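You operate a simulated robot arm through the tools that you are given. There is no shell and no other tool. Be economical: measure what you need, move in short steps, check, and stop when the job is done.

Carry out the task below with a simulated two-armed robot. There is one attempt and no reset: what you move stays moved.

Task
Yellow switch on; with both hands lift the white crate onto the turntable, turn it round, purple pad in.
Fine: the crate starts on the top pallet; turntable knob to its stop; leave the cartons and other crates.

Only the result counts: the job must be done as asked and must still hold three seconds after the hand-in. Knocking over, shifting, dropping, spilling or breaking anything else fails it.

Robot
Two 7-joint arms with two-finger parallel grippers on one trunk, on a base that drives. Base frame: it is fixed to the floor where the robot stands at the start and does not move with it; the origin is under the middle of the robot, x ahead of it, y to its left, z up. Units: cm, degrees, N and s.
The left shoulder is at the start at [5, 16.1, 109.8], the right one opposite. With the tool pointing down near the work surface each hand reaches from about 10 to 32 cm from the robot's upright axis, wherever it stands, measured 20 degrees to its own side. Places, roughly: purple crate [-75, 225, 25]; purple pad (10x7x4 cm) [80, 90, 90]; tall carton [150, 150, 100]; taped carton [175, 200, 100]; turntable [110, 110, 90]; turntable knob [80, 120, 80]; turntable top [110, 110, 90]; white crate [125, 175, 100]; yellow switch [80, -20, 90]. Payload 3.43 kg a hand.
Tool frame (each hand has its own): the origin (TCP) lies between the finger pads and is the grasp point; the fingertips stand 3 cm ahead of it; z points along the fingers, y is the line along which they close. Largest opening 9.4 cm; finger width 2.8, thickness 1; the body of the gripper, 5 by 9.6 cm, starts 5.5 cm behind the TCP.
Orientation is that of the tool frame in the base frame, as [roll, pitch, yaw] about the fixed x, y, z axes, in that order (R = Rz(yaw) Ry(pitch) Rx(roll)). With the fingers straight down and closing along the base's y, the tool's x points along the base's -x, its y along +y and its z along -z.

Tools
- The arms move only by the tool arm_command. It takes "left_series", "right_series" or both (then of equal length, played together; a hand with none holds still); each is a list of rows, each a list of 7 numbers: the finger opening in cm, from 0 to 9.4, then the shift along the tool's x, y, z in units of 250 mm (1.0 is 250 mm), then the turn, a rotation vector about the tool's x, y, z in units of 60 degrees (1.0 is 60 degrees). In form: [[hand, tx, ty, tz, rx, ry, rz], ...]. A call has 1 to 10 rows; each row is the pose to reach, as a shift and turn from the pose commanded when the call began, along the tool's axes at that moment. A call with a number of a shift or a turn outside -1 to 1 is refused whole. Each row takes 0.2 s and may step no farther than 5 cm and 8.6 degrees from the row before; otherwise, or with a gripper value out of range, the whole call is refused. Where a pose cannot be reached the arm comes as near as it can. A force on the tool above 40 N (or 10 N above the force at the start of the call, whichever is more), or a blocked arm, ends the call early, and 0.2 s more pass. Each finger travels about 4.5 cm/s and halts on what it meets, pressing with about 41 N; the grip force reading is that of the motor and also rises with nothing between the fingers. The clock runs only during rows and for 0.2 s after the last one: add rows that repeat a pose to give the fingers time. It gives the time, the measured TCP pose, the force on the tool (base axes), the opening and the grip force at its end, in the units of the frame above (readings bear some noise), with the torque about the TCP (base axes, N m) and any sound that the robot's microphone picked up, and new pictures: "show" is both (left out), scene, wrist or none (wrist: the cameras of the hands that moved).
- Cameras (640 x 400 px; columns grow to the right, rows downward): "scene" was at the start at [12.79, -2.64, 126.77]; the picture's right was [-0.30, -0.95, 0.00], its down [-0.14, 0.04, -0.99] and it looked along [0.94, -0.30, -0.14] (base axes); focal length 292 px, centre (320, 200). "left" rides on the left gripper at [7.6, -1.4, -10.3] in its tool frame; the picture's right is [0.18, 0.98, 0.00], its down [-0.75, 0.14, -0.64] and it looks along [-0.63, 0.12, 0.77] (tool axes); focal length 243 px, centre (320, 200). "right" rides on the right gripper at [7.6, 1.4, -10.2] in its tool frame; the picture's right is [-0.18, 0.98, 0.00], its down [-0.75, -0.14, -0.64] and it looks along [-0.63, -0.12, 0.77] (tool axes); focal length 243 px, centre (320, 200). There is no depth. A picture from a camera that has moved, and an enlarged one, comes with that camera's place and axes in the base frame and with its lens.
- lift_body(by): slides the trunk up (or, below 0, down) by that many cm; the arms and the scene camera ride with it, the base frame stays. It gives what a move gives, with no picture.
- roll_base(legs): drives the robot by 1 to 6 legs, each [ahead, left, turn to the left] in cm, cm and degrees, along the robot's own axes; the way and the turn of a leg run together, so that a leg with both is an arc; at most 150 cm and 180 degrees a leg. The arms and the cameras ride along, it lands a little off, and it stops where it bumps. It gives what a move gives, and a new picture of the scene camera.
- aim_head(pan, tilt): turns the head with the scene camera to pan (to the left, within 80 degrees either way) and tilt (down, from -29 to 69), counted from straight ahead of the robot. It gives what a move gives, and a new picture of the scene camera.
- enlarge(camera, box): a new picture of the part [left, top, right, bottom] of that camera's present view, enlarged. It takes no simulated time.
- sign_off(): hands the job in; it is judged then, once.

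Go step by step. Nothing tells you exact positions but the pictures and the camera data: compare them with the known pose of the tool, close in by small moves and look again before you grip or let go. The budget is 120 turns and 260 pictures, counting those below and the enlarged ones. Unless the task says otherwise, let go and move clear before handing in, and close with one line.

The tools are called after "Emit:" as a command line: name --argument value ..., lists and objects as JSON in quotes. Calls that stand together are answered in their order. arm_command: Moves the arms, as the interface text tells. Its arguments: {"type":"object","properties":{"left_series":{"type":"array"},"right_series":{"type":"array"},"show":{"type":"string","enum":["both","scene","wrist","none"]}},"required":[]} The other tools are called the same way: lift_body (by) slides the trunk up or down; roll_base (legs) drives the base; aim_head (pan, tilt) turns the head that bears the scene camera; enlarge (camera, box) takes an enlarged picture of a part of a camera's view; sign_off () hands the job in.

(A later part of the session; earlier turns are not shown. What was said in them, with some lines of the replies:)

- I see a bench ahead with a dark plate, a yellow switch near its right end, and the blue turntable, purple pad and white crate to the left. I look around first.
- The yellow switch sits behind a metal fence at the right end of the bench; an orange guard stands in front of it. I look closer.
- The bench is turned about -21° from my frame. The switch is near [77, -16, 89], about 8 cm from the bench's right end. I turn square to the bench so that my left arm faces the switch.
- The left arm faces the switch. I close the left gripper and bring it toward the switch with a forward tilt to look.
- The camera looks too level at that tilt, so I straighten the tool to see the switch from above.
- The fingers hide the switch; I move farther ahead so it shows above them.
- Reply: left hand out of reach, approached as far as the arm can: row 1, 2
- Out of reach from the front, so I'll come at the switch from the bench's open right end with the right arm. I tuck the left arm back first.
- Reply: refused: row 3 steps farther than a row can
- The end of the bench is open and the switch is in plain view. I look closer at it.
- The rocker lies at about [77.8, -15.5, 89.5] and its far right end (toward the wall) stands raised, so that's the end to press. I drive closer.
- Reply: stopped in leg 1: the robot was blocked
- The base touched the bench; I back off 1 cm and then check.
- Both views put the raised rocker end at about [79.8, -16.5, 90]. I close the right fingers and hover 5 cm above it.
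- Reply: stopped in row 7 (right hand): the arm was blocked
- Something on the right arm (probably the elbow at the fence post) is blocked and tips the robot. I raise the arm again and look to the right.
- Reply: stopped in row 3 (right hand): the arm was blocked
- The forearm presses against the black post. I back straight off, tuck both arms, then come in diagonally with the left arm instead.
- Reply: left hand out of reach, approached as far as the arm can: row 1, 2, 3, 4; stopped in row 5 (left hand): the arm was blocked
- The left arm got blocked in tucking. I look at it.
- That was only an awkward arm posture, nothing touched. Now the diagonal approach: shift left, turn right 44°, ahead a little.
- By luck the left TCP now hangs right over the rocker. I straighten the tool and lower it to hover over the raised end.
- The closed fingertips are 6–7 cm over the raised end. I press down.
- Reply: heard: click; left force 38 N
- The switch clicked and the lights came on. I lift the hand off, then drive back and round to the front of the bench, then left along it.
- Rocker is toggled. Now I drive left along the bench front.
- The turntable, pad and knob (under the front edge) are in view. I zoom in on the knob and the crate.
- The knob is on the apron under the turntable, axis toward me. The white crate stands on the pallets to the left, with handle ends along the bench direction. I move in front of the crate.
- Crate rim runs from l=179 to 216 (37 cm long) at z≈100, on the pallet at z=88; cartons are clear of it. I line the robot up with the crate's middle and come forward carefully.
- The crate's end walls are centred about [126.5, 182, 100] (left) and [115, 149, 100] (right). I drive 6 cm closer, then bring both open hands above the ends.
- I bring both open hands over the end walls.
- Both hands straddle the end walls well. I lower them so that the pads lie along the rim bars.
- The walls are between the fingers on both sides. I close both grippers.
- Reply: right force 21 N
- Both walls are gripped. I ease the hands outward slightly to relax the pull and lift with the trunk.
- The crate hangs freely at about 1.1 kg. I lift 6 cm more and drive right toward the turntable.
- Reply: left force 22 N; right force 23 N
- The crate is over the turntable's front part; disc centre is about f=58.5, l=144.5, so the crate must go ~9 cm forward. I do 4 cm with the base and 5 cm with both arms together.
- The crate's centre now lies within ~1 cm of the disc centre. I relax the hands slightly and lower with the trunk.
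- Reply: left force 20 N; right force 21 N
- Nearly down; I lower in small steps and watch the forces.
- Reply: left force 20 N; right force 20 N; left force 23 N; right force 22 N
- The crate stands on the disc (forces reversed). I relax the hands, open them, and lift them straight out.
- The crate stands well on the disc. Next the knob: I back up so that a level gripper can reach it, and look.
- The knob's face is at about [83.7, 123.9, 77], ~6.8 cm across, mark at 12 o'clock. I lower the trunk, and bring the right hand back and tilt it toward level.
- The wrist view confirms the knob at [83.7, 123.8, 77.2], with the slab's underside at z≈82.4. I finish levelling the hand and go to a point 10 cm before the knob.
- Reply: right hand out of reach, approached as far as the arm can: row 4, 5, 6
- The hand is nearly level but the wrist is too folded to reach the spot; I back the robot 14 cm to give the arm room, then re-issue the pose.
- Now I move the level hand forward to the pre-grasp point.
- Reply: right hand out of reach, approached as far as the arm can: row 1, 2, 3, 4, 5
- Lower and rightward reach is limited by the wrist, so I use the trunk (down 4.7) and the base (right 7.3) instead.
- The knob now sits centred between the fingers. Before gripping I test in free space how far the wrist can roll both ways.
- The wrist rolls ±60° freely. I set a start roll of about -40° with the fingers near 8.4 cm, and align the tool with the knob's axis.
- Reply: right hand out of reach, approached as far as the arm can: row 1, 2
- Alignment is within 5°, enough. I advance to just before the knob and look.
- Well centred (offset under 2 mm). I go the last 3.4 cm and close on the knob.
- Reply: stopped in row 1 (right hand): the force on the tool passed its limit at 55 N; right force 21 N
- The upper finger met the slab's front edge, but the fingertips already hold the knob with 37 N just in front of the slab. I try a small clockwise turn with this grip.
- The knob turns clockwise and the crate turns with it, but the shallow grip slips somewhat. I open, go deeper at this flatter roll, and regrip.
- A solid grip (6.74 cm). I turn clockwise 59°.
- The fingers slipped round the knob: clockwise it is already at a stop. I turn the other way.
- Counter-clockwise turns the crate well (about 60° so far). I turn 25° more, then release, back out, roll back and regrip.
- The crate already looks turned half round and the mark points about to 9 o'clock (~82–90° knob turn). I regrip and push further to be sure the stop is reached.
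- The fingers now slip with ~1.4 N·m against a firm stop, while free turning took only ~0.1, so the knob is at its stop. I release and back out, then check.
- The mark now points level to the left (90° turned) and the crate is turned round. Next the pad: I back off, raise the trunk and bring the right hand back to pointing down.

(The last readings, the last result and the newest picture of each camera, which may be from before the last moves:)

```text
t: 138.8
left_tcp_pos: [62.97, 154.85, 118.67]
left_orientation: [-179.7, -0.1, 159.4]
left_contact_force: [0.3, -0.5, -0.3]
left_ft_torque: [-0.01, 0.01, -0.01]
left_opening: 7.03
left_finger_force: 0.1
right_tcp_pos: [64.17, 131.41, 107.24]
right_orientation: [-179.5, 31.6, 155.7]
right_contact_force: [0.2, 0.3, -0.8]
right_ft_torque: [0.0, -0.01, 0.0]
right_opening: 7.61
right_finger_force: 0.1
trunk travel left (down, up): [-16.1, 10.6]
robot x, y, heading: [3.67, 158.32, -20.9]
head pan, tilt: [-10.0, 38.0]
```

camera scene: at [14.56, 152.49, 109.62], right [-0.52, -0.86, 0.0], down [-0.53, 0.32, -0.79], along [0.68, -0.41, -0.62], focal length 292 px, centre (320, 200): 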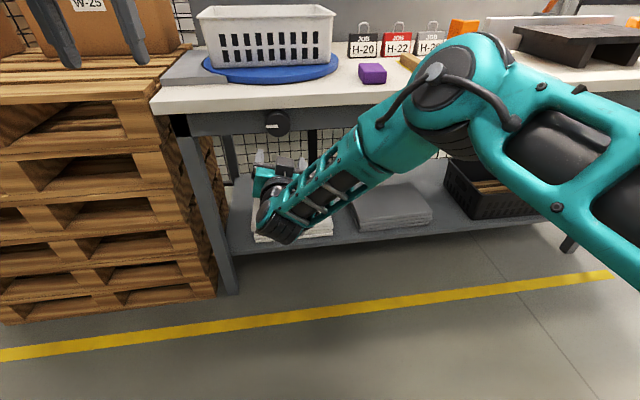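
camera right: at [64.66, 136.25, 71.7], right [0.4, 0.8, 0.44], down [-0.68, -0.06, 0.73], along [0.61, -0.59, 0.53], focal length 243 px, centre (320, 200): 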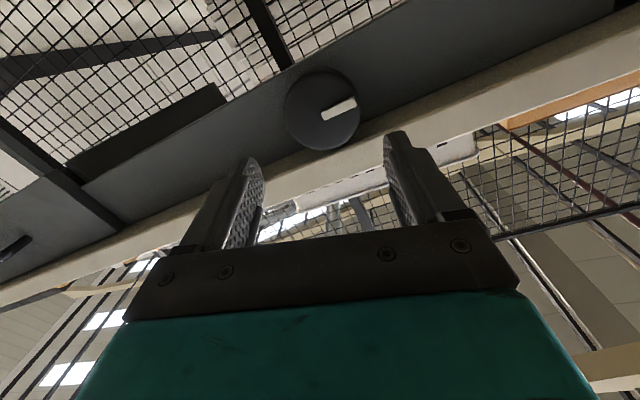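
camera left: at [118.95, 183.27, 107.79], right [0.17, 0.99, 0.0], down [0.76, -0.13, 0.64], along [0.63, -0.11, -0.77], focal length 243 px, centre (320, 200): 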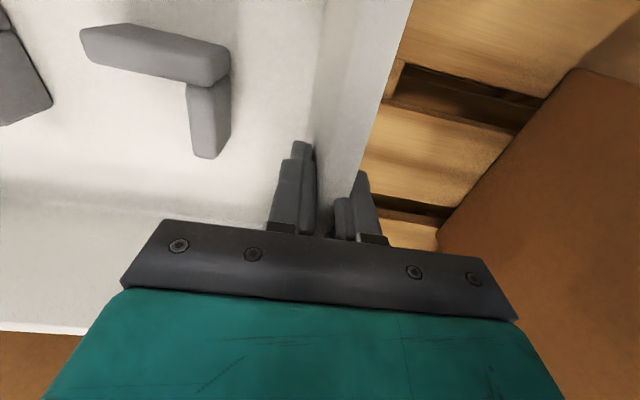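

I finish straightening the right hand and draw it in, then drive to the pad.

Emit:
arm_command --right_series '[[8, 0.08, 0, -0.13, 0, 0.11, 0], [9, 0.16, 0, -0.26, 0, 0.22, 0], [9.4, 0.25, 0, -0.4, 0, 0.33, 0], [9.4, 0.33, 0, -0.54, 0, 0.44, 0], [9.4, 0.42, 0, -0.68, 0, 0.527, 0]]' --show "none"

Emit:
roll_base --legs '[[0, -19, -0.4], [46, 0, 0]]'

Emit:
aim_head --pan 5 --tilt 40

```text
t: 140.0
left_tcp_pos: [62.85, 154.82, 118.8]
left_orientation: [-179.8, 0.1, 159.4]
left_contact_force: [0.2, 0.1, 0.8]
left_ft_torque: [-0.01, -0.01, -0.01]
left_opening: 7.03
left_finger_force: 0.1
right_tcp_pos: [47.8, 138.97, 116.36]
right_orientation: [-179.4, 0.0, 155.4]
right_contact_force: [0.1, -0.4, 0.1]
right_ft_torque: [0.0, -0.01, -0.04]
right_opening: 9.37
right_finger_force: 0.1
trunk travel left (down, up): [-16.1, 10.6]
robot x, y, heading: [3.48, 158.31, -21.2]
head pan, tilt: [-10.0, 38.0]
```

```text
t: 144.7
left_tcp_pos: [98.61, 120.1, 118.75]
left_orientation: [-179.8, 0.0, 158.9]
left_contact_force: [0.2, 0.0, -1.0]
left_ft_torque: [0.02, -0.01, 0.03]
left_opening: 6.98
left_finger_force: 0.0
right_tcp_pos: [83.38, 104.36, 116.3]
right_orientation: [-179.5, 0.0, 155.1]
right_contact_force: [0.4, -0.3, 0.6]
right_ft_torque: [0.01, 0.04, -0.02]
right_opening: 9.39
right_finger_force: 0.1
trunk travel left (down, up): [-16.1, 10.6]
robot x, y, heading: [39.35, 124.05, -21.3]
head pan, tilt: [-10.0, 38.0]
camera scene: at [50.14, 118.1, 125.6], right [-0.52, -0.85, 0.0], down [-0.53, 0.32, -0.79], along [0.67, -0.41, -0.62], focal length 292 px, centre (320, 200)
```

scene: 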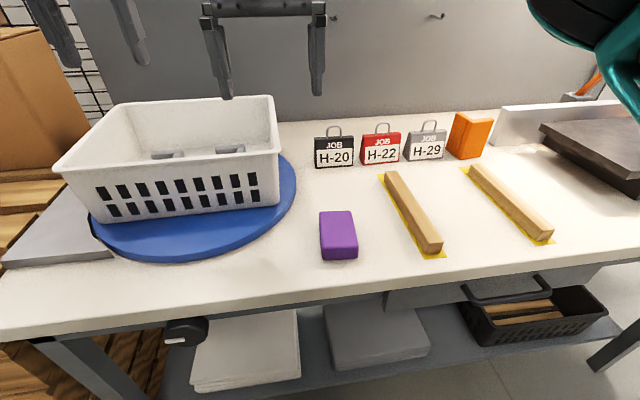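

```text
t: 145.4
left_tcp_pos: [98.55, 120.11, 118.65]
left_orientation: [-179.8, 0.0, 159.1]
left_contact_force: [0.2, 1.0, -0.4]
left_ft_torque: [-0.03, -0.01, -0.02]
left_opening: 6.99
left_finger_force: 0.0
right_tcp_pos: [83.43, 104.46, 116.36]
right_orientation: [-179.6, 0.0, 155.1]
right_contact_force: [0.5, -0.7, -0.6]
right_ft_torque: [0.04, 0.01, 0.03]
right_opening: 9.4
right_finger_force: 0.0
trunk travel left (down, up): [-16.1, 10.6]
robot x, y, heading: [39.07, 124.0, -21.4]
head pan, tilt: [5.0, 40.0]
camera scene: at [50.89, 120.2, 125.31], right [-0.28, -0.96, 0.0], down [-0.62, 0.18, -0.77], along [0.73, -0.22, -0.64], focal length 292 px, centre (320, 200)
```

scene: 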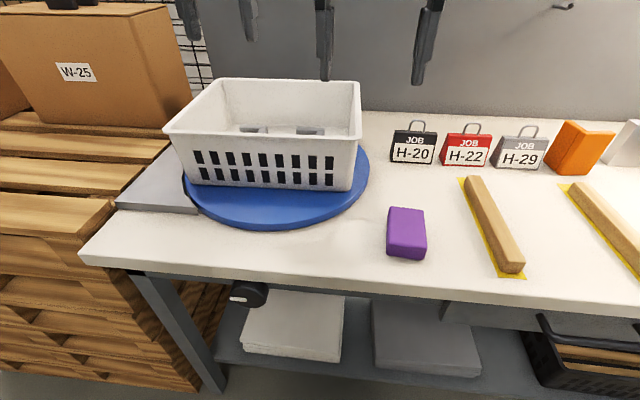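

The pad lies at about [80, 96, 88], long side pointing away from me. I bring the right hand above it for a closer look.

Emit:
arm_command --right_series '[[9.4, -0.006, -0.1, 0.1, 0, 0, -0.03], [9.4, -0.013, -0.2, 0.22, 0, 0, -0.058], [9.4, -0.02, -0.28, 0.33, 0, 0, -0.058], [9.4, -0.026, -0.36, 0.44, 0, 0, -0.058]]'

```text
t: 146.4
left_tcp_pos: [98.49, 120.04, 118.7]
left_orientation: [-179.9, 0.0, 159.0]
left_contact_force: [0.6, -0.3, -1.0]
left_ft_torque: [-0.03, 0.06, 0.03]
left_opening: 7.01
left_finger_force: 0.2
right_tcp_pos: [80.07, 95.74, 105.37]
right_orientation: [-179.5, 0.1, 158.5]
right_contact_force: [0.1, -0.9, 0.3]
right_ft_torque: [-0.01, 0.02, 0.0]
right_opening: 9.37
right_finger_force: 0.1
trunk travel left (down, up): [-16.1, 10.6]
robot x, y, heading: [39.17, 124.33, -21.3]
head pan, tilt: [5.0, 40.0]
camera scene: at [50.89, 120.17, 125.31], right [-0.28, -0.96, 0.0], down [-0.62, 0.18, -0.77], along [0.74, -0.22, -0.64], focal length 292 px, centre (320, 200)
camera right: at [73.58, 99.87, 115.56], right [0.53, 0.85, -0.01], down [0.65, -0.4, 0.64], along [0.54, -0.35, -0.76], focal length 243 px, centre (320, 200)
```

scene: 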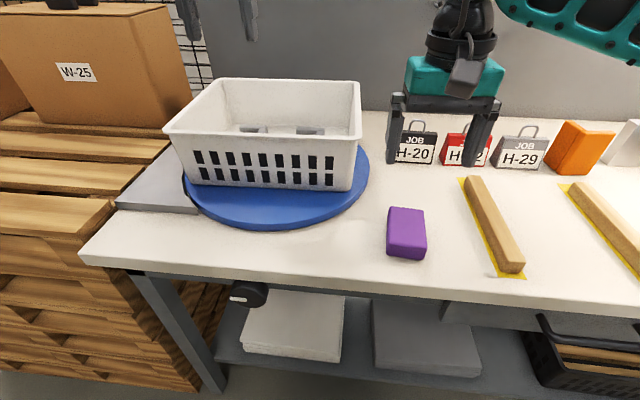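
right: 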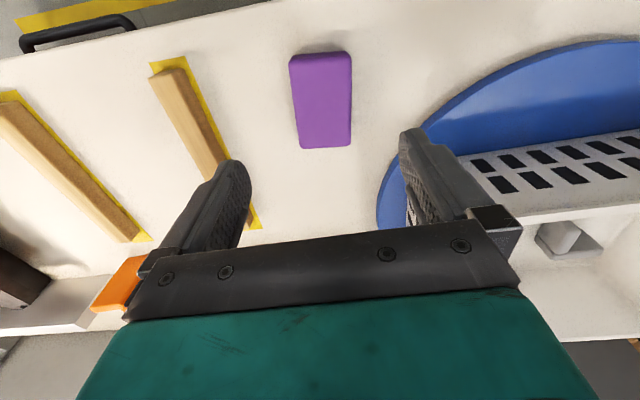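

Refined: pad centre about [80.8, 95.4], rotated ~7° relative to my gripper, top at z≈89. I turn the hand to match, and lower.

Emit:
arm_command --right_series '[[9.4, -0.02, 0, 0.15, 0, 0, 0.06], [9.4, -0.037, -0.002, 0.3, 0, 0, 0.12], [9.4, -0.037, -0.002, 0.46, 0, 0, 0.12]]' --show "wrist"

Emit:
enlarge --camera "scene" --box '[340, 120, 500, 280]'

```text
t: 147.2
left_tcp_pos: [98.43, 120.22, 118.7]
left_orientation: [-179.8, 0.0, 159.0]
left_contact_force: [0.0, -0.1, -1.6]
left_ft_torque: [0.02, -0.01, 0.03]
left_opening: 6.98
left_finger_force: 0.1
right_tcp_pos: [80.91, 95.35, 93.71]
right_orientation: [-179.5, 0.1, 151.3]
right_contact_force: [-1.2, -0.2, -0.9]
right_ft_torque: [0.02, 0.01, -0.01]
right_opening: 9.38
right_finger_force: 0.1
trunk travel left (down, up): [-16.1, 10.6]
robot x, y, heading: [38.96, 123.59, -21.4]
head pan, tilt: [5.0, 40.0]
camera right: at [74.99, 100.2, 103.96], right [0.63, 0.77, -0.01], down [0.6, -0.48, 0.64], along [0.49, -0.41, -0.76], focal length 243 px, centre (320, 200)
```

right: 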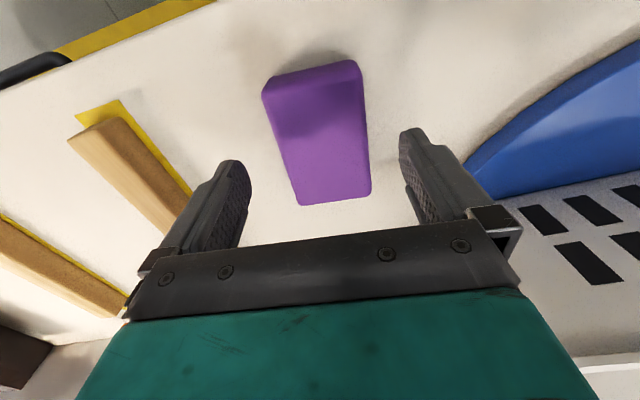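

```text
2.50 times, centred on (420, 200) of scene
camera zoom: at [50.91, 120.19, 125.31], right [-0.28, -0.96, 0.0], down [-0.62, 0.18, -0.77], along [0.73, -0.22, -0.64], focal length 730 px, centre (70, 200)
```

zoom: 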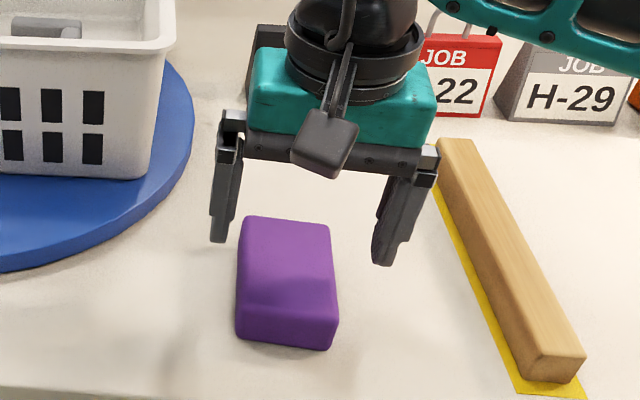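

The pad lies centred between the fingers. I lower carefully and close.

Emit:
arm_command --right_series '[[9.4, -0.012, 0, 0.1, 0, 0, 0], [9.4, -0.024, 0, 0.18, 0, 0, 0], [9.4, -0.024, 0, 0.22, 0, 0, 0]]' --show "wrist"

Emit:
arm_command --right_series '[[8, 0, 0, 0, 0, 0, 0], [6, 0, 0, 0, 0, 0, 0], [4, 0, 0, 0, 0, 0, 0], [4, 0, 0, 0, 0, 0, 0], [4, 0, 0, 0, 0, 0, 0]]' --show "wrist"

```text
t: 148.1
left_tcp_pos: [98.55, 120.22, 118.66]
left_orientation: [-179.9, 0.0, 159.1]
left_contact_force: [-0.8, 0.3, 0.4]
left_ft_torque: [0.0, 0.02, 0.01]
left_opening: 6.98
left_finger_force: 0.1
right_tcp_pos: [81.45, 95.02, 88.44]
right_orientation: [-179.4, 0.1, 151.4]
right_contact_force: [0.9, -0.2, -0.9]
right_ft_torque: [0.0, -0.04, 0.0]
right_opening: 9.41
right_finger_force: 0.1
trunk travel left (down, up): [-16.1, 10.6]
robot x, y, heading: [39.12, 123.57, -21.3]
head pan, tilt: [5.0, 40.0]
camera right: at [75.43, 99.94, 98.58], right [0.63, 0.77, -0.01], down [0.6, -0.48, 0.64], along [0.49, -0.41, -0.76], focal length 243 px, centre (320, 200)
```

right: 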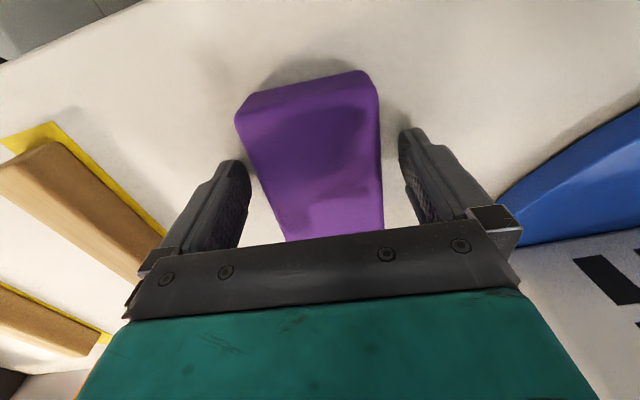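

```text
t: 149.2
left_tcp_pos: [98.43, 120.13, 118.77]
left_orientation: [-179.8, 0.0, 159.0]
left_contact_force: [-0.4, 0.0, -0.3]
left_ft_torque: [0.01, -0.01, -0.02]
left_opening: 6.98
left_finger_force: 0.0
right_tcp_pos: [81.52, 95.07, 88.46]
right_orientation: [-179.4, 0.1, 151.3]
right_contact_force: [0.1, -0.2, 0.6]
right_ft_torque: [0.0, -0.03, -0.01]
right_opening: 6.82
right_finger_force: 41.1
trunk travel left (down, up): [-16.1, 10.6]
robot x, y, heading: [38.96, 124.13, -21.3]
head pan, tilt: [5.0, 40.0]
camera right: at [75.43, 99.94, 98.6], right [0.63, 0.77, -0.01], down [0.6, -0.48, 0.64], along [0.49, -0.41, -0.76], focal length 243 px, centre (320, 200)
```

right: 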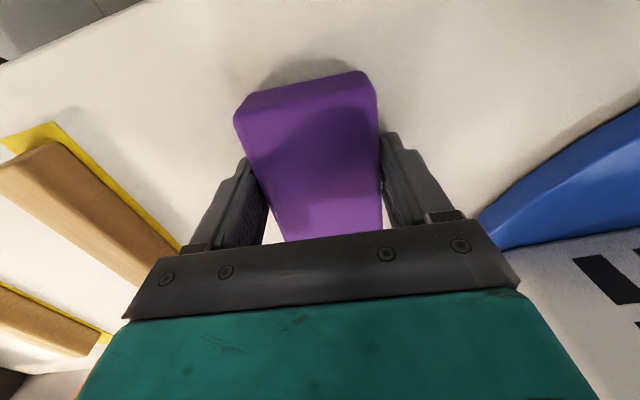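

The pad is gripped (6.8 cm). I lift it and look into the crate.

Emit:
arm_command --right_series '[[4, 0, 0, -0.16, 0, 0, 0], [4, 0, 0, -0.34, 0, 0, 0], [4, 0, 0, -0.52, 0, 0, 0], [4, 0, 0, -0.7, 0, 0, 0], [4, 0, 0, -0.88, 0, 0, 0]]' --show "none"

Emit:
roll_base --legs '[[0, 26, 0]]'

Emit:
aim_head --pan -5 --tilt 38

```text
t: 150.4
left_tcp_pos: [98.53, 120.23, 118.76]
left_orientation: [-179.8, 0.0, 159.1]
left_contact_force: [-0.6, -0.4, 0.4]
left_ft_torque: [0.0, 0.01, 0.03]
left_opening: 7.0
left_finger_force: 0.1
right_tcp_pos: [81.63, 95.24, 110.53]
right_orientation: [-179.4, 0.1, 151.4]
right_contact_force: [0.5, -0.5, -0.2]
right_ft_torque: [0.0, 0.0, -0.02]
right_opening: 6.83
right_finger_force: 40.6
trunk travel left (down, up): [-16.1, 10.6]
robot x, y, heading: [38.73, 123.89, -21.4]
head pan, tilt: [5.0, 40.0]
```

```text
t: 153.3
left_tcp_pos: [107.85, 144.21, 118.87]
left_orientation: [-179.7, 0.0, 159.0]
left_contact_force: [-0.1, 0.4, 1.1]
left_ft_torque: [-0.04, 0.02, 0.05]
left_opening: 7.0
left_finger_force: 0.1
right_tcp_pos: [90.97, 119.29, 110.42]
right_orientation: [-179.6, 0.1, 151.4]
right_contact_force: [-0.4, 0.2, 0.6]
right_ft_torque: [-0.02, 0.01, -0.02]
right_opening: 6.82
right_finger_force: 41.3
trunk travel left (down, up): [-16.1, 10.6]
robot x, y, heading: [48.28, 147.99, -21.0]
head pan, tilt: [5.0, 40.0]
camera scene: at [60.28, 144.25, 125.31], right [-0.28, -0.96, 0.0], down [-0.62, 0.18, -0.77], along [0.74, -0.22, -0.64], focal length 292 px, centre (320, 200)
```

scene: 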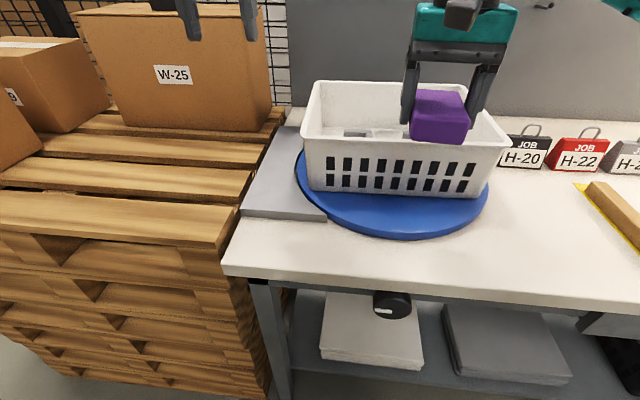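

```text
t: 154.0
left_tcp_pos: [107.9, 144.16, 118.76]
left_orientation: [-179.7, 0.0, 159.0]
left_contact_force: [-0.1, 0.5, 0.4]
left_ft_torque: [0.03, -0.04, 0.0]
left_opening: 7.0
left_finger_force: 0.0
right_tcp_pos: [90.96, 119.29, 110.4]
right_orientation: [-179.4, 0.0, 151.3]
right_contact_force: [-0.1, 0.3, -0.7]
right_ft_torque: [0.0, 0.0, 0.01]
right_opening: 6.83
right_finger_force: 40.9
trunk travel left (down, up): [-16.1, 10.6]
robot x, y, heading: [48.67, 148.16, -21.3]
head pan, tilt: [-5.0, 38.0]
camera scene: at [59.85, 142.8, 125.61], right [-0.44, -0.9, 0.0], down [-0.55, 0.27, -0.79], along [0.71, -0.35, -0.62], focal length 292 px, centre (320, 200)
```

scene: 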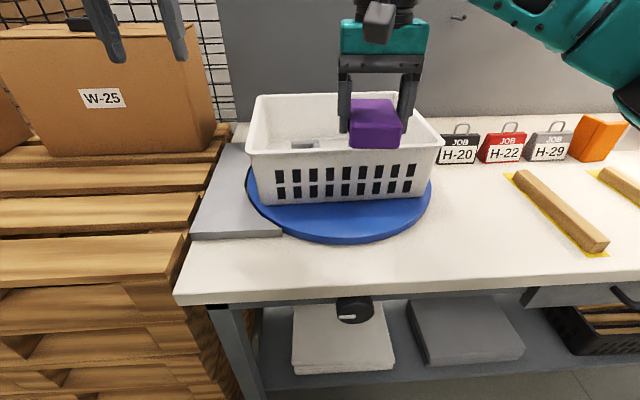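

I raise the trunk to see down into the crate.

Emit:
lift_body --by 10.4

Emit:
aim_head --pan -2 --tilt 45

Emit:
enlarge --camera "scene" --box '[220, 80, 460, 230]'

Emit:
enlarge --camera "right" --box '[0, 0, 640, 400]'

```text
t: 155.4
left_tcp_pos: [107.82, 144.12, 129.05]
left_orientation: [-179.7, -0.1, 159.0]
left_contact_force: [-0.3, 0.0, 0.3]
left_ft_torque: [0.0, -0.04, 0.01]
left_opening: 7.0
left_finger_force: 0.0
right_tcp_pos: [91.09, 119.33, 120.67]
right_orientation: [-179.6, 0.0, 151.4]
right_contact_force: [0.2, -0.4, -0.4]
right_ft_torque: [0.04, -0.03, 0.0]
right_opening: 6.84
right_finger_force: 40.9
trunk travel left (down, up): [-26.5, 0.2]
robot x, y, heading: [48.65, 148.13, -21.4]
head pan, tilt: [-5.0, 38.0]
```

```text
t: 156.1
left_tcp_pos: [107.77, 144.09, 129.02]
left_orientation: [-179.7, 0.1, 159.0]
left_contact_force: [-1.4, -0.6, 0.2]
left_ft_torque: [0.01, 0.04, 0.03]
left_opening: 6.99
left_finger_force: 0.1
right_tcp_pos: [91.02, 119.26, 120.93]
right_orientation: [-179.5, 0.1, 151.5]
right_contact_force: [0.3, -1.1, -0.4]
right_ft_torque: [-0.01, 0.03, 0.0]
right_opening: 6.81
right_finger_force: 40.9
trunk travel left (down, up): [-26.5, 0.2]
robot x, y, heading: [48.4, 147.71, -21.1]
head pan, tilt: [-2.0, 45.0]
camera scene: at [59.58, 143.4, 134.99], right [-0.4, -0.92, 0.0], down [-0.65, 0.28, -0.71], along [0.65, -0.28, -0.71], focal length 292 px, centre (320, 200)
```

scene: 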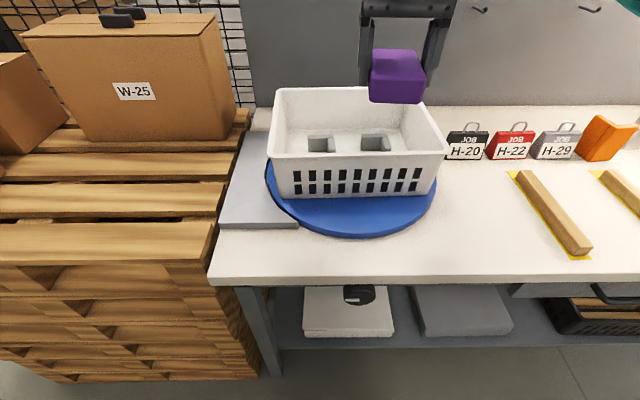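

```text
2.67 times, centred on (340, 155) of scene
camera zoom: at [59.58, 143.4, 134.99], right [-0.4, -0.92, 0.0], down [-0.65, 0.28, -0.71], along [0.65, -0.28, -0.71], focal length 778 px, centre (267, 320)
```

zoom: 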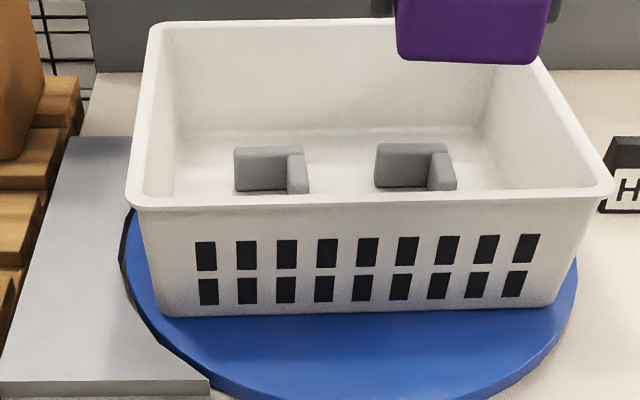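

```text
1.00 times, centred on (320, 200) of right (not enlarged: the box is as wide or as high as the picture)
camera zoom: at [85.02, 124.15, 131.03], right [0.63, 0.77, -0.01], down [0.6, -0.48, 0.64], along [0.49, -0.41, -0.76], focal length 243 px, centre (320, 200)
```

zoom: 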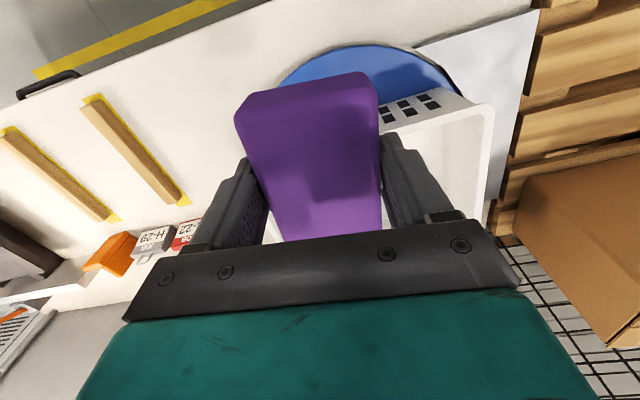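

Inside the turned crate the two L-brackets leave an 11.7 cm wide gap; I'll set the pad flat between them, at about f=60, l=143. I drive 10 cm forward and bring the pad over that spot.

Emit:
roll_base --legs '[[10, 0, 0]]'

Emit:
arm_command --right_series '[[4, -0.1, -0.01, 0, 0, 0, -0.06], [4, -0.2, -0.02, 0, 0, 0, -0.118], [4, -0.3, -0.03, 0.05, 0, 0, -0.118], [4, -0.34, -0.04, 0.15, 0, 0, -0.118]]'

```text
t: 157.2
left_tcp_pos: [117.3, 140.38, 129.09]
left_orientation: [-179.8, 0.0, 158.9]
left_contact_force: [0.2, -1.0, -0.2]
left_ft_torque: [0.03, 0.0, 0.01]
left_opening: 7.01
left_finger_force: 0.0
right_tcp_pos: [100.38, 115.61, 120.78]
right_orientation: [-179.6, 0.0, 151.3]
right_contact_force: [0.4, -0.4, -0.9]
right_ft_torque: [0.01, 0.0, 0.02]
right_opening: 6.83
right_finger_force: 41.1
trunk travel left (down, up): [-26.5, 0.2]
robot x, y, heading: [57.39, 144.19, -21.6]
head pan, tilt: [-2.0, 45.0]
camera scene: at [69.04, 139.69, 134.98], right [-0.4, -0.92, 0.0], down [-0.65, 0.28, -0.71], along [0.65, -0.28, -0.71], focal length 292 px, centre (320, 200)
```

scene: 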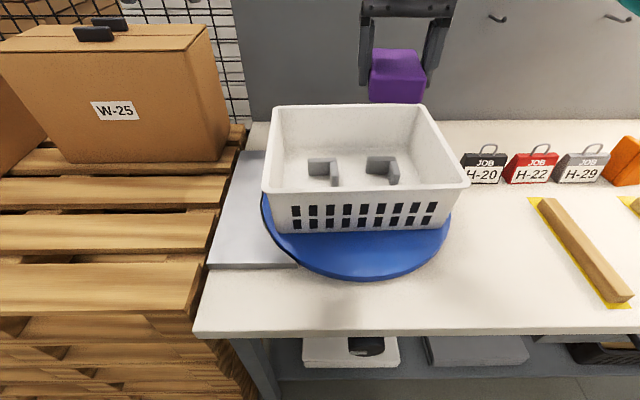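

```text
t: 158.2
left_tcp_pos: [117.21, 140.45, 129.12]
left_orientation: [-179.8, 0.0, 158.9]
left_contact_force: [0.6, 1.0, 0.5]
left_ft_torque: [-0.02, -0.02, 0.02]
left_opening: 6.99
left_finger_force: 0.2
right_tcp_pos: [107.33, 110.41, 117.09]
right_orientation: [-179.4, -0.1, 158.4]
right_contact_force: [0.4, 0.7, -1.3]
right_ft_torque: [0.02, -0.02, 0.01]
right_opening: 6.79
right_finger_force: 41.0
trunk travel left (down, up): [-26.5, 0.2]
robot x, y, heading: [58.05, 144.28, -21.3]
head pan, tilt: [-2.0, 45.0]
camera scene: at [68.97, 139.69, 134.98], right [-0.4, -0.92, 0.0], down [-0.65, 0.28, -0.71], along [0.65, -0.28, -0.71], focal length 292 px, centre (320, 200)
camera right: at [100.87, 114.64, 127.3], right [0.53, 0.85, -0.01], down [0.65, -0.4, 0.64], along [0.54, -0.35, -0.77], focal length 243 px, centre (320, 200)
```

scene: 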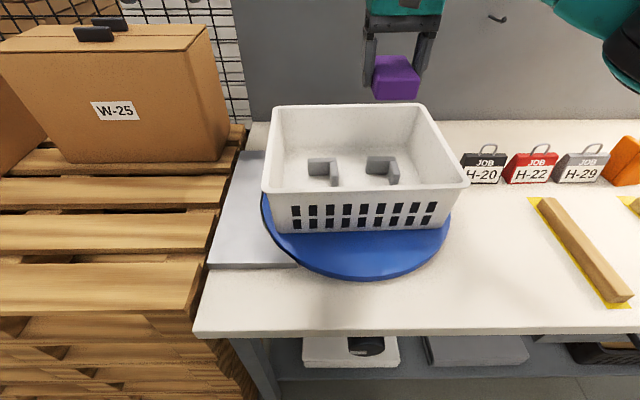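
right: 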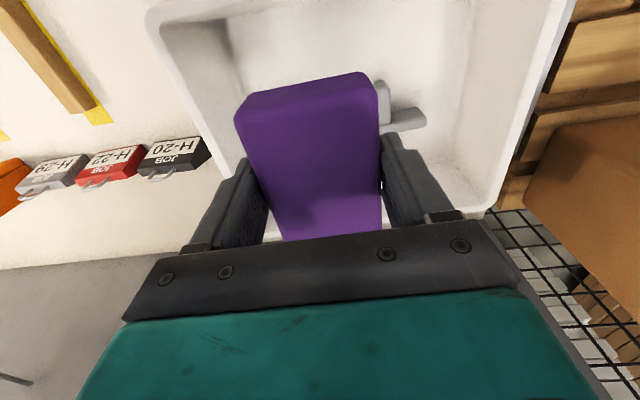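

I zoom in once more to fix the bracket positions from this second viewpoint.

Emit:
enlarge --camera "scene" --box '[240, 90, 480, 240]'

```text
2.67 times, centred on (360, 165) of scene
camera zoom: at [68.97, 139.69, 134.98], right [-0.4, -0.92, 0.0], down [-0.65, 0.28, -0.71], along [0.65, -0.28, -0.71], focal length 778 px, centre (213, 293)
```

zoom: 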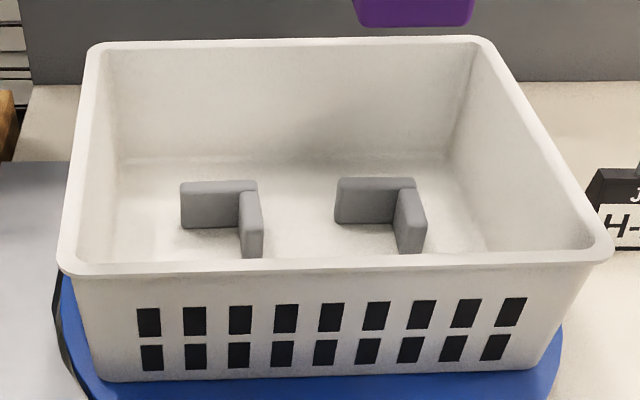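

Pad target: f=61.3, l=142.6, clear of the brackets by over 1 cm. I lower the pad into the crate to just above its floor.

Emit:
arm_command --right_series '[[4, -0.034, 0.012, 0.12, 0, 0, 0], [4, -0.068, 0.024, 0.28, 0, 0, 0], [4, -0.068, 0.024, 0.46, 0, 0, 0], [4, -0.068, 0.024, 0.64, 0, 0, 0], [4, -0.068, 0.024, 0.78, 0, 0, 0], [4, -0.068, 0.024, 0.86, 0, 0, 0]]'

Emit:
enlarge --camera "scene" --box '[240, 90, 480, 240]'

```text
t: 159.6
left_tcp_pos: [117.19, 140.55, 129.22]
left_orientation: [-179.8, 0.0, 158.9]
left_contact_force: [0.4, 0.4, 0.1]
left_ft_torque: [-0.02, 0.01, -0.01]
left_opening: 7.03
left_finger_force: 0.1
right_tcp_pos: [108.94, 110.22, 95.51]
right_orientation: [-179.5, 0.0, 158.4]
right_contact_force: [0.4, 0.3, -0.7]
right_ft_torque: [-0.01, -0.04, 0.0]
right_opening: 6.81
right_finger_force: 41.1
trunk travel left (down, up): [-26.5, 0.2]
robot x, y, heading: [57.45, 144.19, -21.5]
head pan, tilt: [-2.0, 45.0]
camera scene: at [68.97, 139.72, 134.99], right [-0.4, -0.92, 0.0], down [-0.65, 0.28, -0.71], along [0.65, -0.28, -0.71], focal length 292 px, centre (320, 200)
camera right: at [102.37, 114.35, 105.75], right [0.53, 0.85, -0.01], down [0.65, -0.4, 0.64], along [0.54, -0.35, -0.77], focal length 243 px, centre (320, 200)
```

scene: 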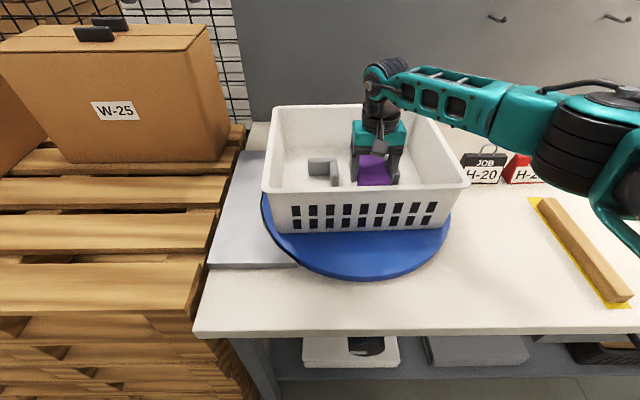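
right: 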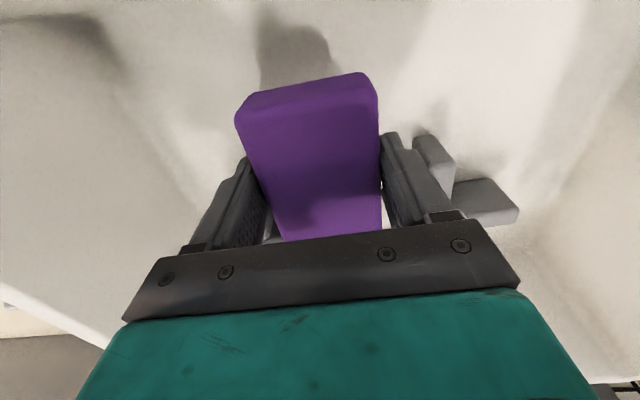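

```text
2.67 times, centred on (360, 165) of scene
camera zoom: at [68.97, 139.72, 134.99], right [-0.4, -0.92, 0.0], down [-0.65, 0.28, -0.71], along [0.65, -0.28, -0.71], focal length 778 px, centre (213, 293)
```

zoom: 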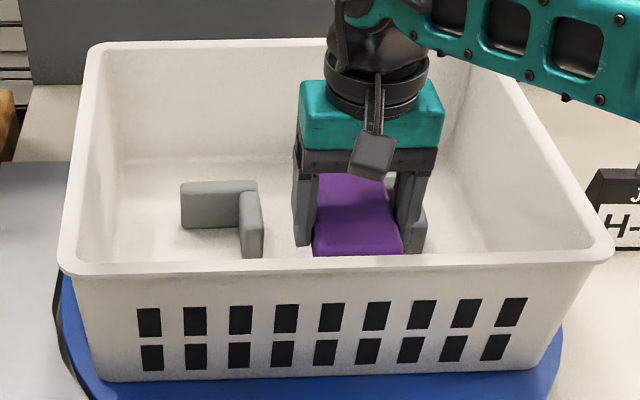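

Position is good; I shift 0.8 cm left for more bracket clearance and lower to touch.

Emit:
arm_command --right_series '[[4, 0, 0.03, 0.03, 0, 0, 0], [4, 0, 0.03, 0.06, 0, 0, 0], [4, 0, 0.03, 0.085, 0, 0, 0], [4, 0, 0.03, 0.1, 0, 0, 0]]' --show "none"

```text
t: 160.6
left_tcp_pos: [117.07, 140.35, 129.08]
left_orientation: [-179.8, 0.1, 159.0]
left_contact_force: [0.8, -0.5, -0.3]
left_ft_torque: [-0.01, 0.01, 0.01]
left_opening: 7.0
left_finger_force: 0.1
right_tcp_pos: [109.27, 110.97, 93.24]
right_orientation: [-179.5, -0.1, 158.3]
right_contact_force: [-0.1, 0.1, -0.4]
right_ft_torque: [-0.01, 0.03, 0.03]
right_opening: 6.81
right_finger_force: 41.1
trunk travel left (down, up): [-26.5, 0.2]
robot x, y, heading: [57.86, 144.17, -21.5]
head pan, tilt: [-2.0, 45.0]
```

Emit:
arm_command --right_series '[[4, 0, 0, 0.012, 0, 0, 0], [4, 0, 0, 0.024, 0, 0, 0], [4, 0, 0, 0.036, 0, 0, 0]]' --show "wrist"

```text
t: 161.4
left_tcp_pos: [117.17, 140.36, 129.1]
left_orientation: [-179.8, 0.0, 159.0]
left_contact_force: [-0.7, -0.1, 0.3]
left_ft_torque: [0.01, -0.01, 0.02]
left_opening: 6.98
left_finger_force: 0.1
right_tcp_pos: [109.35, 110.9, 92.31]
right_orientation: [-179.5, 0.0, 158.4]
right_contact_force: [-0.4, 0.2, -0.7]
right_ft_torque: [0.02, 0.0, 0.01]
right_opening: 6.82
right_finger_force: 41.4
trunk travel left (down, up): [-26.5, 0.2]
robot x, y, heading: [57.84, 144.28, -21.3]
head pan, tilt: [-2.0, 45.0]
camera right: at [102.78, 115.11, 102.38], right [0.53, 0.85, -0.01], down [0.65, -0.4, 0.64], along [0.54, -0.35, -0.77], focal length 243 px, centre (320, 200)
```

right: 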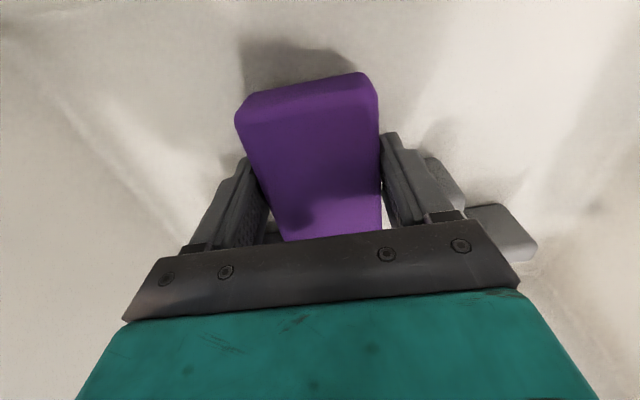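

Not yet touching; I go down in millimetre steps.

Emit:
arm_command --right_series '[[4, 0, 0, 0.01, 0, 0, 0], [4, 0, 0, 0.02, 0, 0, 0], [4, 0, 0, 0.03, 0, 0, 0]]' --show "none"

Emit:
arm_command --right_series '[[4, 0, 0, 0.008, 0, 0, 0], [4, 0, 0, 0.016, 0, 0, 0]]' --show "wrist"

```text
t: 162.2
left_tcp_pos: [117.26, 140.39, 129.08]
left_orientation: [-179.8, 0.1, 159.0]
left_contact_force: [-0.3, 0.2, 0.3]
left_ft_torque: [-0.02, -0.01, 0.0]
left_opening: 7.03
left_finger_force: 0.1
right_tcp_pos: [109.29, 110.91, 91.45]
right_orientation: [-179.5, 0.0, 158.4]
right_contact_force: [-0.9, 0.1, 1.1]
right_ft_torque: [-0.02, -0.09, 0.02]
right_opening: 6.82
right_finger_force: 40.6
trunk travel left (down, up): [-26.5, 0.2]
robot x, y, heading: [58.02, 144.29, -21.3]
head pan, tilt: [-2.0, 45.0]
```

```text
t: 162.8
left_tcp_pos: [117.06, 140.56, 129.33]
left_orientation: [-179.7, 0.1, 159.0]
left_contact_force: [0.6, 0.5, -0.6]
left_ft_torque: [-0.02, 0.05, 0.01]
left_opening: 7.02
left_finger_force: 0.1
right_tcp_pos: [109.27, 110.97, 91.51]
right_orientation: [-179.5, 0.3, 158.3]
right_contact_force: [-1.8, -2.7, 23.0]
right_ft_torque: [0.16, 0.5, -0.02]
right_opening: 6.83
right_finger_force: 41.3
trunk travel left (down, up): [-26.5, 0.2]
robot x, y, heading: [57.84, 144.19, -21.2]
head pan, tilt: [-2.0, 45.0]
camera right: at [102.72, 115.13, 101.62], right [0.53, 0.85, -0.01], down [0.65, -0.4, 0.65], along [0.54, -0.35, -0.76], focal length 243 px, centre (320, 200)
```

right: 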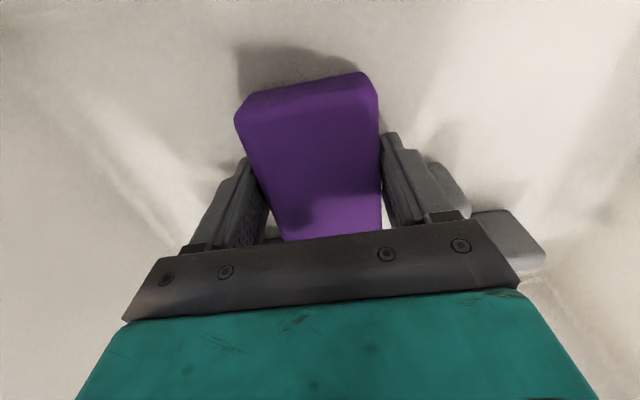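

It rests on the crate floor. I ease the pressure, open a little, and lift straight out.

Emit:
arm_command --right_series '[[4, 0, 0, -0.014, 0, 0, 0], [7.2, 0, 0, -0.014, 0, 0, 0], [8, 0, 0, -0.014, 0, 0, 0], [8, 0, 0, -0.014, 0, 0, 0], [8, 0, 0, -0.1, 0, 0, 0], [8, 0, 0, -0.28, 0, 0, 0], [8, 0, 0, -0.46, 0, 0, 0], [8, 0, 0, -0.64, 0, 0, 0], [8, 0, 0, -0.82, 0, 0, 0], [8, 0, 0, -1.0, 0, 0, 0]]'

Emit:
enlarge --camera "scene" --box '[240, 90, 480, 240]'

```text
t: 165.0
left_tcp_pos: [117.23, 140.45, 129.15]
left_orientation: [-179.8, -0.1, 159.1]
left_contact_force: [0.2, 0.2, 0.7]
left_ft_torque: [-0.01, 0.0, 0.01]
left_opening: 7.03
left_finger_force: 0.0
right_tcp_pos: [109.28, 111.33, 116.01]
right_orientation: [-179.4, 0.0, 158.3]
right_contact_force: [-0.4, 0.5, 0.5]
right_ft_torque: [0.02, 0.03, 0.03]
right_opening: 8.01
right_finger_force: 0.1
trunk travel left (down, up): [-26.5, 0.2]
robot x, y, heading: [57.95, 144.35, -21.2]
head pan, tilt: [-2.0, 45.0]
camera scene: at [68.92, 139.77, 134.99], right [-0.4, -0.92, 0.0], down [-0.65, 0.28, -0.71], along [0.65, -0.28, -0.71], focal length 292 px, centre (320, 200)
camera right: at [102.7, 115.42, 126.27], right [0.53, 0.85, -0.01], down [0.65, -0.4, 0.64], along [0.54, -0.35, -0.77], focal length 243 px, centre (320, 200)
```

scene: 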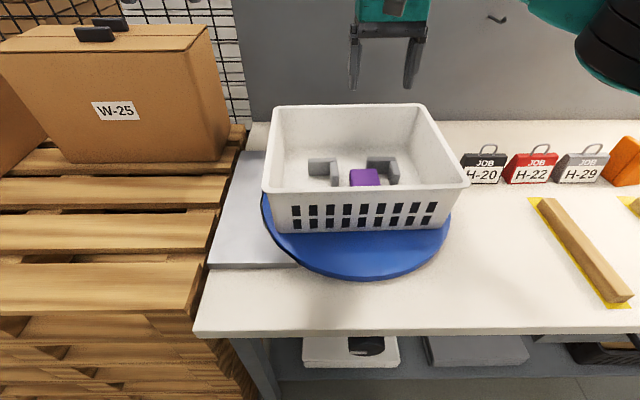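
right: 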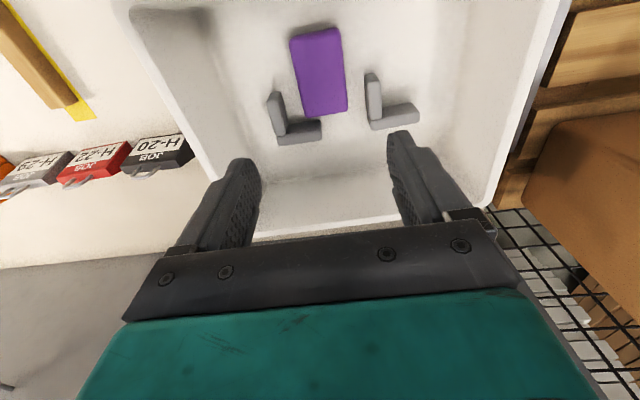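

```text
2.67 times, centred on (360, 165) of scene
camera zoom: at [68.92, 139.77, 134.99], right [-0.4, -0.92, 0.0], down [-0.65, 0.28, -0.71], along [0.65, -0.28, -0.71], focal length 778 px, centre (213, 293)
```

zoom: 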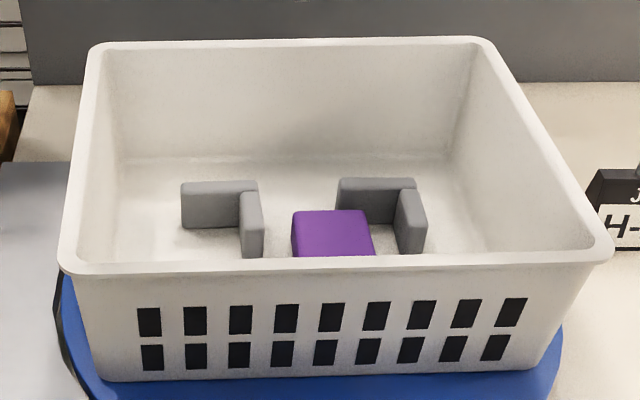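

The pad lies flat in the crate between the brackets. I back the robot clear and take a last look at the knob, the crate and the rest.

Emit:
roll_base --legs '[[-40, 0, 0]]'

Emit:
enlarge --camera "scene" --box '[220, 60, 460, 210]'

Emit:
aim_head --pan -35 --tilt 20

```text
t: 167.6
left_tcp_pos: [79.41, 155.23, 129.12]
left_orientation: [-179.8, 0.0, 159.0]
left_contact_force: [0.1, 0.1, 0.2]
left_ft_torque: [-0.01, -0.02, 0.0]
left_opening: 6.98
left_finger_force: 0.2
right_tcp_pos: [71.54, 126.09, 115.94]
right_orientation: [-179.5, 0.0, 158.4]
right_contact_force: [0.2, -0.2, -0.1]
right_ft_torque: [-0.03, 0.0, -0.02]
right_opening: 7.98
right_finger_force: 0.1
trunk travel left (down, up): [-26.5, 0.2]
robot x, y, heading: [20.04, 158.76, -21.6]
head pan, tilt: [-2.0, 45.0]
camera scene: at [31.18, 154.5, 134.99], right [-0.4, -0.92, 0.0], down [-0.65, 0.28, -0.71], along [0.65, -0.28, -0.71], focal length 292 px, centre (320, 200)
```

scene: 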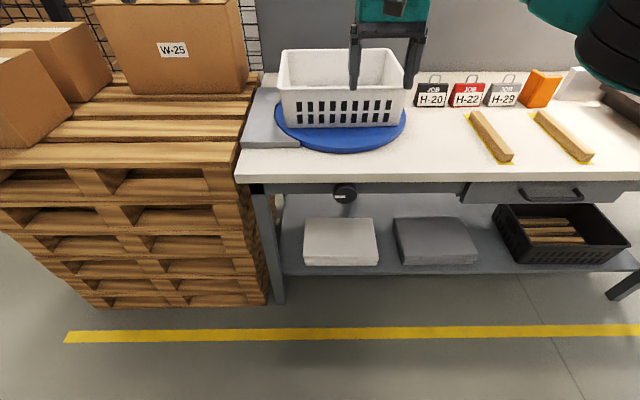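

```text
2.67 times, centred on (340, 135) of scene
camera zoom: at [31.18, 154.5, 134.99], right [-0.4, -0.92, 0.0], down [-0.65, 0.28, -0.71], along [0.65, -0.28, -0.71], focal length 778 px, centre (267, 373)
```

zoom: 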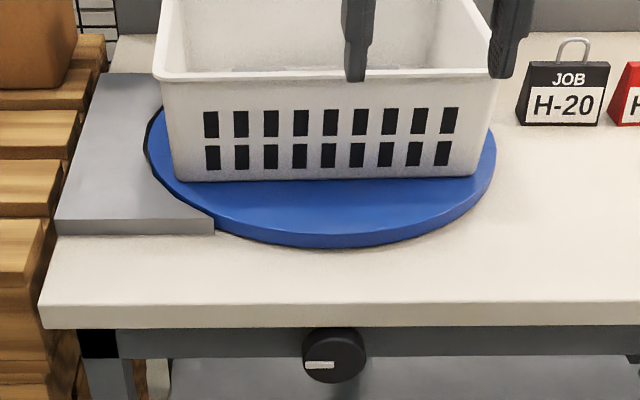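

```text
t: 168.5
left_tcp_pos: [79.41, 155.17, 129.16]
left_orientation: [-179.9, 0.0, 159.0]
left_contact_force: [-1.1, 0.6, 0.1]
left_ft_torque: [-0.03, 0.01, 0.01]
left_opening: 7.01
left_finger_force: 0.1
right_tcp_pos: [71.5, 125.97, 115.98]
right_orientation: [-179.5, 0.0, 158.3]
right_contact_force: [0.6, 0.7, 0.1]
right_ft_torque: [0.0, 0.01, 0.02]
right_opening: 8.01
right_finger_force: 0.2
trunk travel left (down, up): [-26.5, 0.2]
robot x, y, heading: [20.17, 158.97, -21.8]
head pan, tilt: [-35.0, 20.0]
camera scene: at [28.93, 149.96, 138.85], right [-0.83, -0.55, 0.0], down [-0.19, 0.29, -0.94], along [0.52, -0.78, -0.34], focal length 292 px, centre (320, 200)
```

scene: 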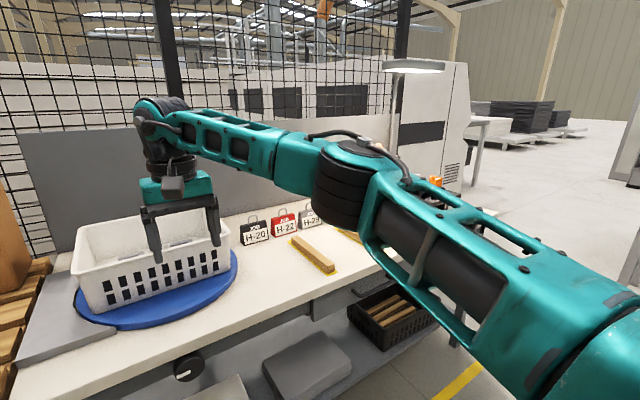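

The switch is on, the crate stands turned on the turntable with the knob at its stop, and the pad lies inside. The hands are clear, so I hand in.

Emit:
sign_off

```text
The job is handed in.
```

The job is handed in: the yellow switch is on, the white crate was lifted onto the turntable with both hands and turned round with the knob to its stop, and the purple pad lies flat inside it. By my estimate, the crate sits about 4 cm off the turntable's centre. I saw no sign that the cartons or other crates had moved.
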